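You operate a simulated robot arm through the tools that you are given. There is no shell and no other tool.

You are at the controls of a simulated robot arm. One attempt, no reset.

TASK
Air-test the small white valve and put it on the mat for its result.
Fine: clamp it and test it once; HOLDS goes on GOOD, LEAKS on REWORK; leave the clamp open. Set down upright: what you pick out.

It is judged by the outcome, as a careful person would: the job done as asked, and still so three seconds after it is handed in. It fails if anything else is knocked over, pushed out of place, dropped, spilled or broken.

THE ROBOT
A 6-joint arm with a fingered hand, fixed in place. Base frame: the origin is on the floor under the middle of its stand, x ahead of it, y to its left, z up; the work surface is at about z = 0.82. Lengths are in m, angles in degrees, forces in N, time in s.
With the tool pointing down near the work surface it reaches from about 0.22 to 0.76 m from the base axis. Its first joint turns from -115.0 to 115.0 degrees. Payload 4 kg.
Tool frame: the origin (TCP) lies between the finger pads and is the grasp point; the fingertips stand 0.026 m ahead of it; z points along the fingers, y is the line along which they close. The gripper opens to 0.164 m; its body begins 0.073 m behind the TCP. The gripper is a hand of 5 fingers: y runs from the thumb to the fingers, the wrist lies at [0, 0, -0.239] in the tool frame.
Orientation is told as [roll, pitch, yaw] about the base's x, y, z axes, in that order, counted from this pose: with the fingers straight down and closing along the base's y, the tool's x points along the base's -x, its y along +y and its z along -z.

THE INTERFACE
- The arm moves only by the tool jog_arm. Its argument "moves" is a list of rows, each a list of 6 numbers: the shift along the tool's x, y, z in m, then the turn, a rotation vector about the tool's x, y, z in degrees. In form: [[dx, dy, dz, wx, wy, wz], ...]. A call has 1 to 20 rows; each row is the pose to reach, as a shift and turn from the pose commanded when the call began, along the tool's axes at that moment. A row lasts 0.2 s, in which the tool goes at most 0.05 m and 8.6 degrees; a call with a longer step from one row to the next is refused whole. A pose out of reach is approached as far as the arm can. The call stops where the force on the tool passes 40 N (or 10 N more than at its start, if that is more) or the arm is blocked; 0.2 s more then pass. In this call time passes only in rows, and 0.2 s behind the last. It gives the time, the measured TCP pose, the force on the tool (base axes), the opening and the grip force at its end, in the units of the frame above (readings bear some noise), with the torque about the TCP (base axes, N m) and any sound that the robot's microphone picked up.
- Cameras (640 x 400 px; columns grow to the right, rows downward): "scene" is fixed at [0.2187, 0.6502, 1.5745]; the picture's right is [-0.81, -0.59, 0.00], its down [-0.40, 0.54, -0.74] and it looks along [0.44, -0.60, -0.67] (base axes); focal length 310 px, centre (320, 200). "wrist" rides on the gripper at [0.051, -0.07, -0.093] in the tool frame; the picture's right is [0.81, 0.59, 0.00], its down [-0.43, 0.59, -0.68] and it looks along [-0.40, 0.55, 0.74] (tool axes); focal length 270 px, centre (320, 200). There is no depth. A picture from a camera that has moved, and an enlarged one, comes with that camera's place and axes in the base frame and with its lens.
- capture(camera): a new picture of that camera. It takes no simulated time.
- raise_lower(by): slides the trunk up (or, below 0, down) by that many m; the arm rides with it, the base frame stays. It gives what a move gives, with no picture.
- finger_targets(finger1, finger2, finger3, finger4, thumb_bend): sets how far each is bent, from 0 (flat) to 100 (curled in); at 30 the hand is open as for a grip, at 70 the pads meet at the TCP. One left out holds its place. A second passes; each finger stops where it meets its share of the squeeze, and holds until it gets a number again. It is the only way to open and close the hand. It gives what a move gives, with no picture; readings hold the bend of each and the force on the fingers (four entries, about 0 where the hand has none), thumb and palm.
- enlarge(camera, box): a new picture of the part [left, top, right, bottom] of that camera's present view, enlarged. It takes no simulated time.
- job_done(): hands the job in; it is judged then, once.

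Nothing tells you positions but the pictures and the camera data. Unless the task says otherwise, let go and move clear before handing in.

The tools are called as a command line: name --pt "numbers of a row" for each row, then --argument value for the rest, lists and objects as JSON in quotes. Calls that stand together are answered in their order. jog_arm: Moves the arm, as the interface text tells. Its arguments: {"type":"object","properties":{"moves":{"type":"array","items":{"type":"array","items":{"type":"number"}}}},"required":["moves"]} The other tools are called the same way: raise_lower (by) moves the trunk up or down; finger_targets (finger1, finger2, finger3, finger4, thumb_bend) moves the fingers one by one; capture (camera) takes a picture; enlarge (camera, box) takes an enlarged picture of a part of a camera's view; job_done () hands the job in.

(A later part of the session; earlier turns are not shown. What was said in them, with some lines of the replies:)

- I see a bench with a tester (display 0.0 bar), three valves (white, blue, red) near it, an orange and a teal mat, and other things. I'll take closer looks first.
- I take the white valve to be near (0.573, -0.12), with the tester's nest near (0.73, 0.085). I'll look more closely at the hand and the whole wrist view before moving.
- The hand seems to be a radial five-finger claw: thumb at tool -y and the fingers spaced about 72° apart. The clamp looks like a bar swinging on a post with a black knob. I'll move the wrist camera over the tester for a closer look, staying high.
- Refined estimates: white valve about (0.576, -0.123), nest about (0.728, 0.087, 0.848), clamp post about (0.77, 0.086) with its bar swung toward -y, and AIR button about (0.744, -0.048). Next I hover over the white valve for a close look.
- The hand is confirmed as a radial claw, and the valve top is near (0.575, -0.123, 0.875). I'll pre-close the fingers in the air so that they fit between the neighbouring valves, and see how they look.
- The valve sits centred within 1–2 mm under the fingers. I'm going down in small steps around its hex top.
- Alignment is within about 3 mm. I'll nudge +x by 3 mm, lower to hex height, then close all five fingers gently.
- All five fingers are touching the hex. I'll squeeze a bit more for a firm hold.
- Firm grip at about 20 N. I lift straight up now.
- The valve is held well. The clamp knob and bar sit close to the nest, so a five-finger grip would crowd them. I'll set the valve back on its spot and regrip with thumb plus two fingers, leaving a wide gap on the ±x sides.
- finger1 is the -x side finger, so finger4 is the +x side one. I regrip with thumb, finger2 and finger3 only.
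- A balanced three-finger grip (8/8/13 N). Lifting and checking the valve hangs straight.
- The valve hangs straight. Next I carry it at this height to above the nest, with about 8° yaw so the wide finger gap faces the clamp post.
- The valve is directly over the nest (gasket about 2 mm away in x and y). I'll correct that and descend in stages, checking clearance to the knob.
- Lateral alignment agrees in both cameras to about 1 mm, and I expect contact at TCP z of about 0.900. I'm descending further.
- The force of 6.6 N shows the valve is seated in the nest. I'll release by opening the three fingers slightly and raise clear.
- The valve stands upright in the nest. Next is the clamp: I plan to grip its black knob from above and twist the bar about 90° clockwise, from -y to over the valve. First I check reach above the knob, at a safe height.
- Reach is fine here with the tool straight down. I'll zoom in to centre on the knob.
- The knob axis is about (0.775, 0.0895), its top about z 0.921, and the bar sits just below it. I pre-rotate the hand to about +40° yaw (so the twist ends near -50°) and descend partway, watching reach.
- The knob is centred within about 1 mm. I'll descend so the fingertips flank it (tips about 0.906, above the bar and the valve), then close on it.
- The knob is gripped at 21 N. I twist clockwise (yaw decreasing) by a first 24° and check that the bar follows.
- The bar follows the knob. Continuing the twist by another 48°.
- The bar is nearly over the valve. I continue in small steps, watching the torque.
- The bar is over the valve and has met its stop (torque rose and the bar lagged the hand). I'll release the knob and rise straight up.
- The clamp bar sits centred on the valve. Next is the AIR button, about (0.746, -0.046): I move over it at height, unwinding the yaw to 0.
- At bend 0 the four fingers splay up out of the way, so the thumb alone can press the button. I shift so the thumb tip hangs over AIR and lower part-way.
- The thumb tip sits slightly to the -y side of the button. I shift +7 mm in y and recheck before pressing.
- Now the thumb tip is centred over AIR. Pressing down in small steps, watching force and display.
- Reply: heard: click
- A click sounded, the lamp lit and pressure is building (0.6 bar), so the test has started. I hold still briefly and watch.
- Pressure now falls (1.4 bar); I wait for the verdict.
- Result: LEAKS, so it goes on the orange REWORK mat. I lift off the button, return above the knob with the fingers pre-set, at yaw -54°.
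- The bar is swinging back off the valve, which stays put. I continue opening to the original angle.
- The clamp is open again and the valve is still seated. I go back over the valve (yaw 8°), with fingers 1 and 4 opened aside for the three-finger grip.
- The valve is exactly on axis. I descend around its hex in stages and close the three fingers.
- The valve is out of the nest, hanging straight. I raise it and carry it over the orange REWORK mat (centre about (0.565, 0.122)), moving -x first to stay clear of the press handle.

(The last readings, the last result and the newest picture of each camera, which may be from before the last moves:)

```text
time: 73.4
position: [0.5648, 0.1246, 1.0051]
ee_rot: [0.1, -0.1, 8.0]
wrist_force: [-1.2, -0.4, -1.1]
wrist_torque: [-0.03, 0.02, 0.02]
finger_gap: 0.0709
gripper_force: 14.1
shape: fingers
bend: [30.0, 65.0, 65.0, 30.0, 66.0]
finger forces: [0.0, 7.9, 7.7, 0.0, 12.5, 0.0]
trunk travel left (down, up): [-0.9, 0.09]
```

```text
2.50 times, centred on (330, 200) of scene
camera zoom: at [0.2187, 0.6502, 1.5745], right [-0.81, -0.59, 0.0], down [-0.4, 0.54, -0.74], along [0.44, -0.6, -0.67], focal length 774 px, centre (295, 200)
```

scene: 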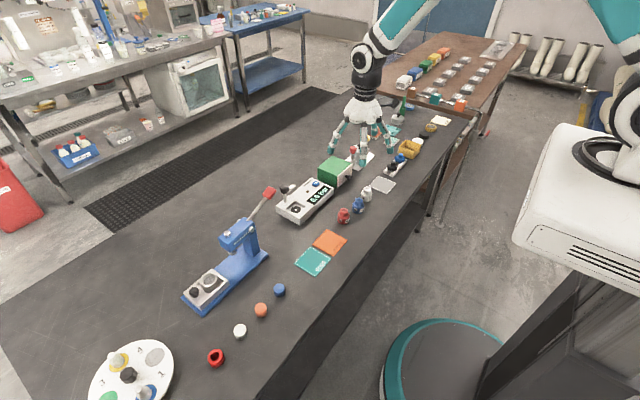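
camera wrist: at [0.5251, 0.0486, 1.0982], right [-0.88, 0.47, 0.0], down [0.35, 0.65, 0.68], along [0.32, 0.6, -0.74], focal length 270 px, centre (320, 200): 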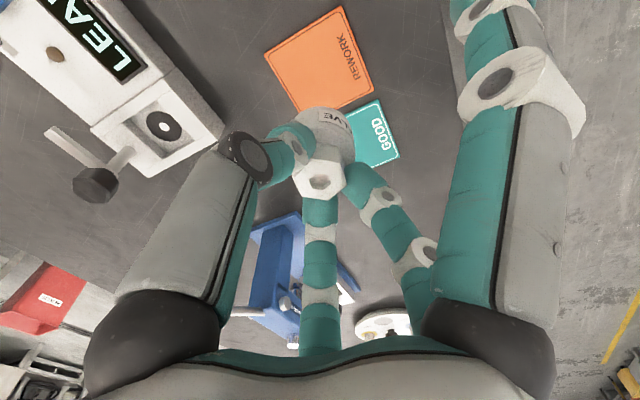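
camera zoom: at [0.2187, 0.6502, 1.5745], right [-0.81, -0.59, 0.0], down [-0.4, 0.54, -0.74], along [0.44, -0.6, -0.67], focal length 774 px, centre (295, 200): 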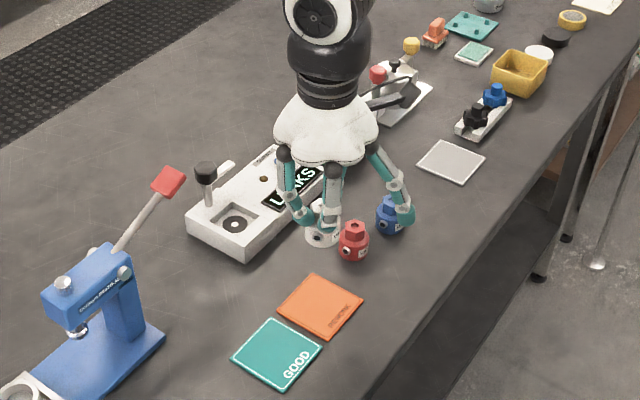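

The mat centre lies within 2 mm of the tool axis. I descend towards the mat, slowly near contact.

jog_arm --pt "0 -0.001 0.025 0 0 0" --pt "0 -0.001 0.05 0 0 0" --pt "0 -0.001 0.075 0 0 0" --pt "0 -0.001 0.09 0 0 0" --pt "0 -0.001 0.1 0 0 0" --pt "0 -0.001 0.108 0 0 0"

enlarge --camera "scene" --box '[290, 180, 370, 270]'

capture --camera "wrist"

```text
time: 74.8
position: [0.5667, 0.1226, 0.8955]
ee_rot: [0.0, 0.0, 8.0]
wrist_force: [-0.7, 0.5, -1.4]
wrist_torque: [-0.05, 0.0, 0.03]
finger_gap: 0.0707
gripper_force: 13.6
shape: fingers
bend: [30.0, 65.0, 65.0, 30.0, 66.0]
finger forces: [0.1, 7.8, 7.8, 0.0, 12.6, 0.1]
trunk travel left (down, up): [-0.9, 0.09]
```

```text
4.44 times, centred on (330, 225) of scene
camera zoom: at [0.2187, 0.6502, 1.5745], right [-0.81, -0.59, 0.0], down [-0.4, 0.54, -0.74], along [0.44, -0.6, -0.67], focal length 1376 px, centre (276, 89)
```

zoom: 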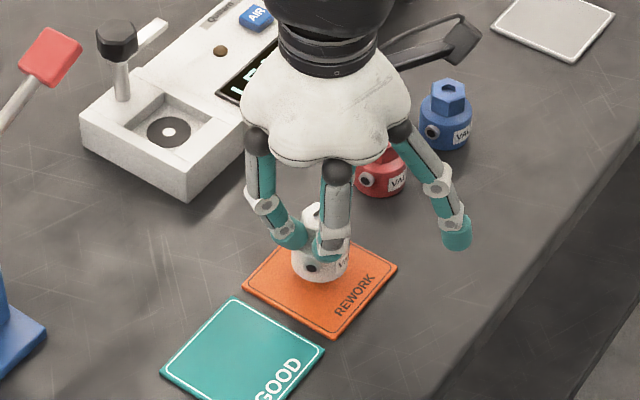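

```text
taken
camera wrist: at [0.5265, 0.047, 0.9886], right [-0.88, 0.47, 0.0], down [0.35, 0.65, 0.68], along [0.32, 0.6, -0.74], focal length 270 px, centre (320, 200)
```

wrist: 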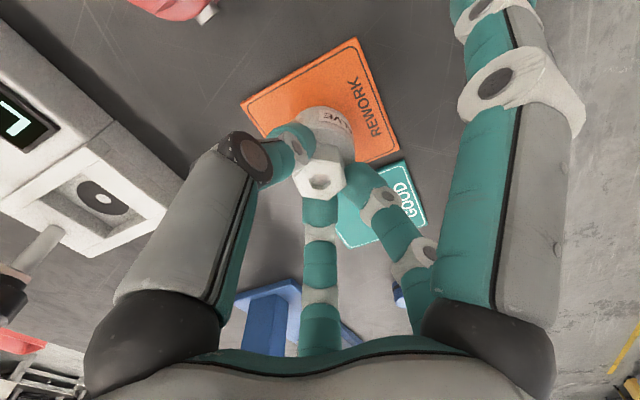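

jog_arm --pt "0 0 0.004 0 0 0" --pt "0 0 0.008 0 0 0" --pt "0 0 0.01 0 0 0"

enlarge --camera "scene" --box '[310, 200, 360, 250]'

```text
time: 75.6
position: [0.565, 0.1229, 0.8851]
ee_rot: [-0.1, 0.0, 7.9]
wrist_force: [0.3, 0.1, -1.2]
wrist_torque: [0.01, 0.04, 0.02]
finger_gap: 0.0709
gripper_force: 13.7
shape: fingers
bend: [30.0, 65.0, 65.0, 30.0, 66.0]
finger forces: [0.0, 7.9, 7.8, 0.1, 12.5, 0.1]
trunk travel left (down, up): [-0.9, 0.09]
```

```text
8.00 times, centred on (335, 225) of scene
camera zoom: at [0.2187, 0.6502, 1.5745], right [-0.81, -0.59, 0.0], down [-0.4, 0.54, -0.74], along [0.44, -0.6, -0.67], focal length 2477 px, centre (200, 0)
```

zoom: 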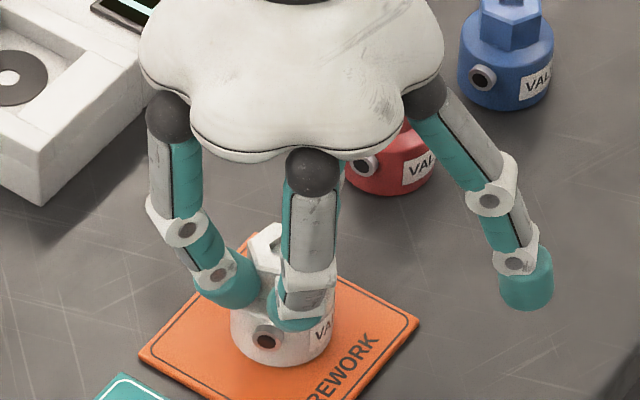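

jog_arm --pt "0 0 0.0015 0 0 0"

jog_arm --pt "0 0 0.001 0 0 0"

```text
time: 76.0
position: [0.5656, 0.1224, 0.8856]
ee_rot: [0.0, -0.1, 8.0]
wrist_force: [-0.4, 0.1, 5.6]
wrist_torque: [0.05, 0.03, 0.04]
finger_gap: 0.0711
gripper_force: 17.1
shape: fingers
bend: [30.0, 65.0, 65.0, 30.0, 66.0]
finger forces: [0.0, 10.4, 10.0, 0.1, 13.8, 0.1]
trunk travel left (down, up): [-0.9, 0.09]
```

```text
time: 76.4
position: [0.5657, 0.1233, 0.8861]
ee_rot: [0.0, -0.1, 8.0]
wrist_force: [-2.0, 1.6, 13.8]
wrist_torque: [0.16, 0.1, 0.0]
finger_gap: 0.0709
gripper_force: 20.4
shape: fingers
bend: [30.0, 65.0, 65.0, 30.0, 66.0]
finger forces: [0.0, 14.1, 13.3, 0.0, 14.7, 0.0]
trunk travel left (down, up): [-0.9, 0.09]
```

The valve is standing firmly on the mat (13.8 N). I ease off 1.5 mm, then open the three fingers.

jog_arm --pt "0 0 -0.0015 0 0 0"

finger_targets --finger2 60 --finger3 60 --thumb_bend 60

finger_targets --finger2 52 --finger3 52 --thumb_bend 52

capture --camera "wrist"

enlarge --camera "scene" --box '[310, 200, 360, 250]'

```text
time: 76.8
position: [0.5657, 0.1229, 0.885]
ee_rot: [0.0, 0.0, 8.0]
wrist_force: [1.0, 2.0, 6.4]
wrist_torque: [0.08, -0.09, -0.01]
finger_gap: 0.0709
gripper_force: 17.4
shape: fingers
bend: [30.0, 65.0, 65.0, 30.0, 66.0]
finger forces: [0.0, 9.1, 11.9, 0.0, 13.6, 0.1]
trunk travel left (down, up): [-0.9, 0.09]
```

```text
time: 77.8
position: [0.5652, 0.1218, 0.8844]
ee_rot: [0.0, 0.0, 8.1]
wrist_force: [-0.1, 0.8, -0.1]
wrist_torque: [0.01, 0.01, 0.0]
finger_gap: 0.0704
gripper_force: 0.1
shape: fingers
bend: [30.0, 60.0, 60.0, 30.0, 60.0]
finger forces: [0.0, 0.0, 0.0, 0.0, 0.0, 0.1]
trunk travel left (down, up): [-0.9, 0.09]
```

```text
time: 78.8
position: [0.566, 0.1222, 0.885]
ee_rot: [-0.1, 0.0, 8.0]
wrist_force: [1.3, -0.9, 0.6]
wrist_torque: [0.02, 0.0, 0.0]
finger_gap: 0.0724
gripper_force: 0.0
shape: fingers
bend: [30.0, 52.0, 52.0, 30.0, 52.0]
finger forces: [0.1, 0.0, 0.1, 0.0, 0.1, 0.0]
trunk travel left (down, up): [-0.9, 0.09]
```

```text
taken
camera wrist: at [0.525, 0.0472, 0.9782], right [-0.88, 0.47, 0.0], down [0.35, 0.65, 0.68], along [0.32, 0.6, -0.74], focal length 270 px, centre (320, 200)
```

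wrist: 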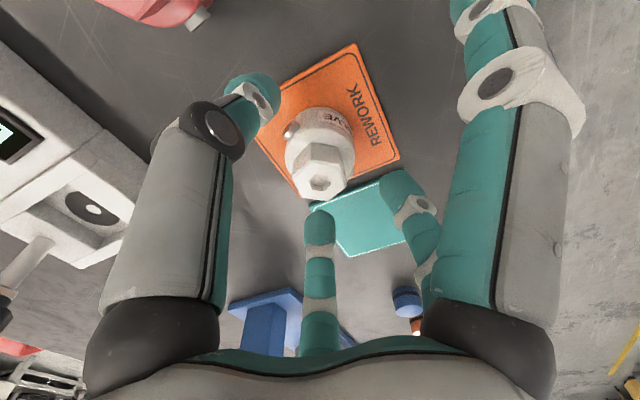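

```text
8.00 times, centred on (335, 225) of scene
camera zoom: at [0.2187, 0.6502, 1.5745], right [-0.81, -0.59, 0.0], down [-0.4, 0.54, -0.74], along [0.44, -0.6, -0.67], focal length 2477 px, centre (200, 0)
```

zoom: 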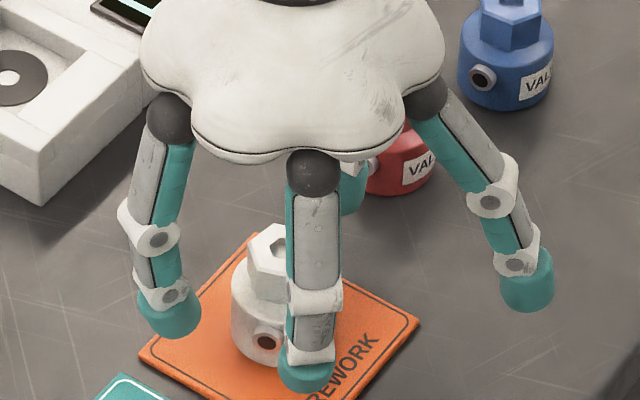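

The valve stands upright on REWORK, free of the fingers. I rise straight up and back to a clear pose.

jog_arm --pt "0 0 -0.01 0 0 0" --pt "0 0 -0.03 0 0 0" --pt "0 0 -0.06 0 0 0" --pt "0 0 -0.1 0 0 0" --pt "0 0 -0.14 0 0 0" --pt "0 0 -0.18 0 0 0" --pt "0 0 -0.22 0 0 0"

jog_arm --pt "0.01 -0.04 -0.01 0 0 0" --pt "0.02 -0.08 -0.02 0 0 0" --pt "0.03 -0.12 -0.03 0 0 0" --pt "0.04 -0.16 -0.04 0 0 0" --pt "0.05 -0.2 -0.05 0 0 0" --pt "0.05 -0.24 -0.05 0 0 0"

capture --camera "scene"

enlarge --camera "scene" --box '[270, 160, 390, 280]'

capture --camera "wrist"

```text
time: 80.4
position: [0.5636, 0.1231, 1.1057]
ee_rot: [0.0, 0.1, 8.1]
wrist_force: [-0.7, -0.3, -0.1]
wrist_torque: [0.0, -0.01, -0.01]
finger_gap: 0.0721
gripper_force: 0.0
shape: fingers
bend: [30.0, 52.0, 52.0, 30.0, 52.0]
finger forces: [0.0, 0.1, 0.0, 0.0, 0.0, 0.0]
trunk travel left (down, up): [-0.9, 0.09]
```

```text
time: 81.8
position: [0.5504, -0.1256, 1.1556]
ee_rot: [0.0, 0.0, 8.0]
wrist_force: [1.0, -0.8, 0.1]
wrist_torque: [0.01, 0.01, -0.02]
finger_gap: 0.0724
gripper_force: 0.1
shape: fingers
bend: [30.0, 52.0, 52.0, 30.0, 52.0]
finger forces: [0.0, 0.2, 0.0, 0.0, 0.1, 0.1]
trunk travel left (down, up): [-0.9, 0.09]
```

```text
taken
```

scene: 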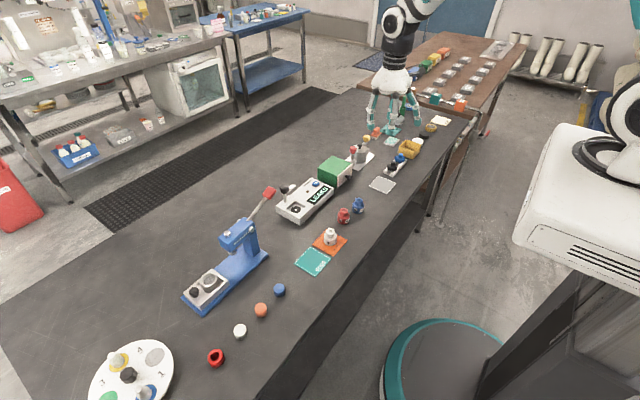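

```text
3.33 times, centred on (330, 220) of scene
camera zoom: at [0.2187, 0.6502, 1.5745], right [-0.81, -0.59, 0.0], down [-0.4, 0.54, -0.74], along [0.44, -0.6, -0.67], focal length 1032 px, centre (287, 133)
```

zoom: 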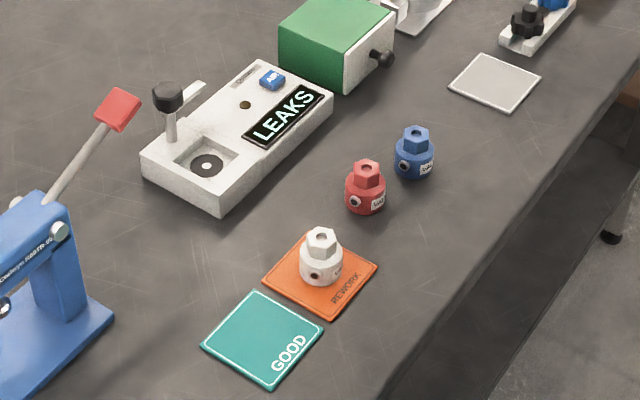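

```text
taken
camera wrist: at [0.5106, -0.1999, 1.2475], right [-0.88, 0.47, 0.0], down [0.35, 0.65, 0.68], along [0.32, 0.6, -0.74], focal length 270 px, centre (320, 200)
```

wrist: 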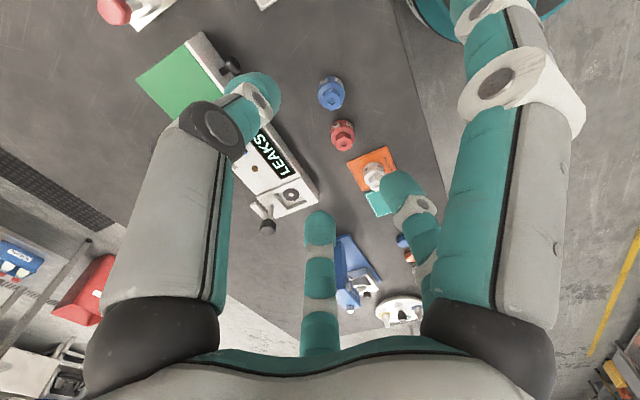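

The display reads LEAKS. The white valve stands upright in the middle of the REWORK mat, the clamp is swung open, and everything else is where it was. The hand is clear, so I'm handing in.

job_done

```text
The job is handed in.
```

The white valve leaks: it climbed to 2.0 bar, then dropped to 1.4 bar, and the tester showed LEAKS. I clamped it, pressed AIR once, and set it upright in the middle of the orange REWORK mat.

The clamp is swung open again. In the last pictures the other valves and tools are where they started. The hand was empty and clear of the bench when I handed in.
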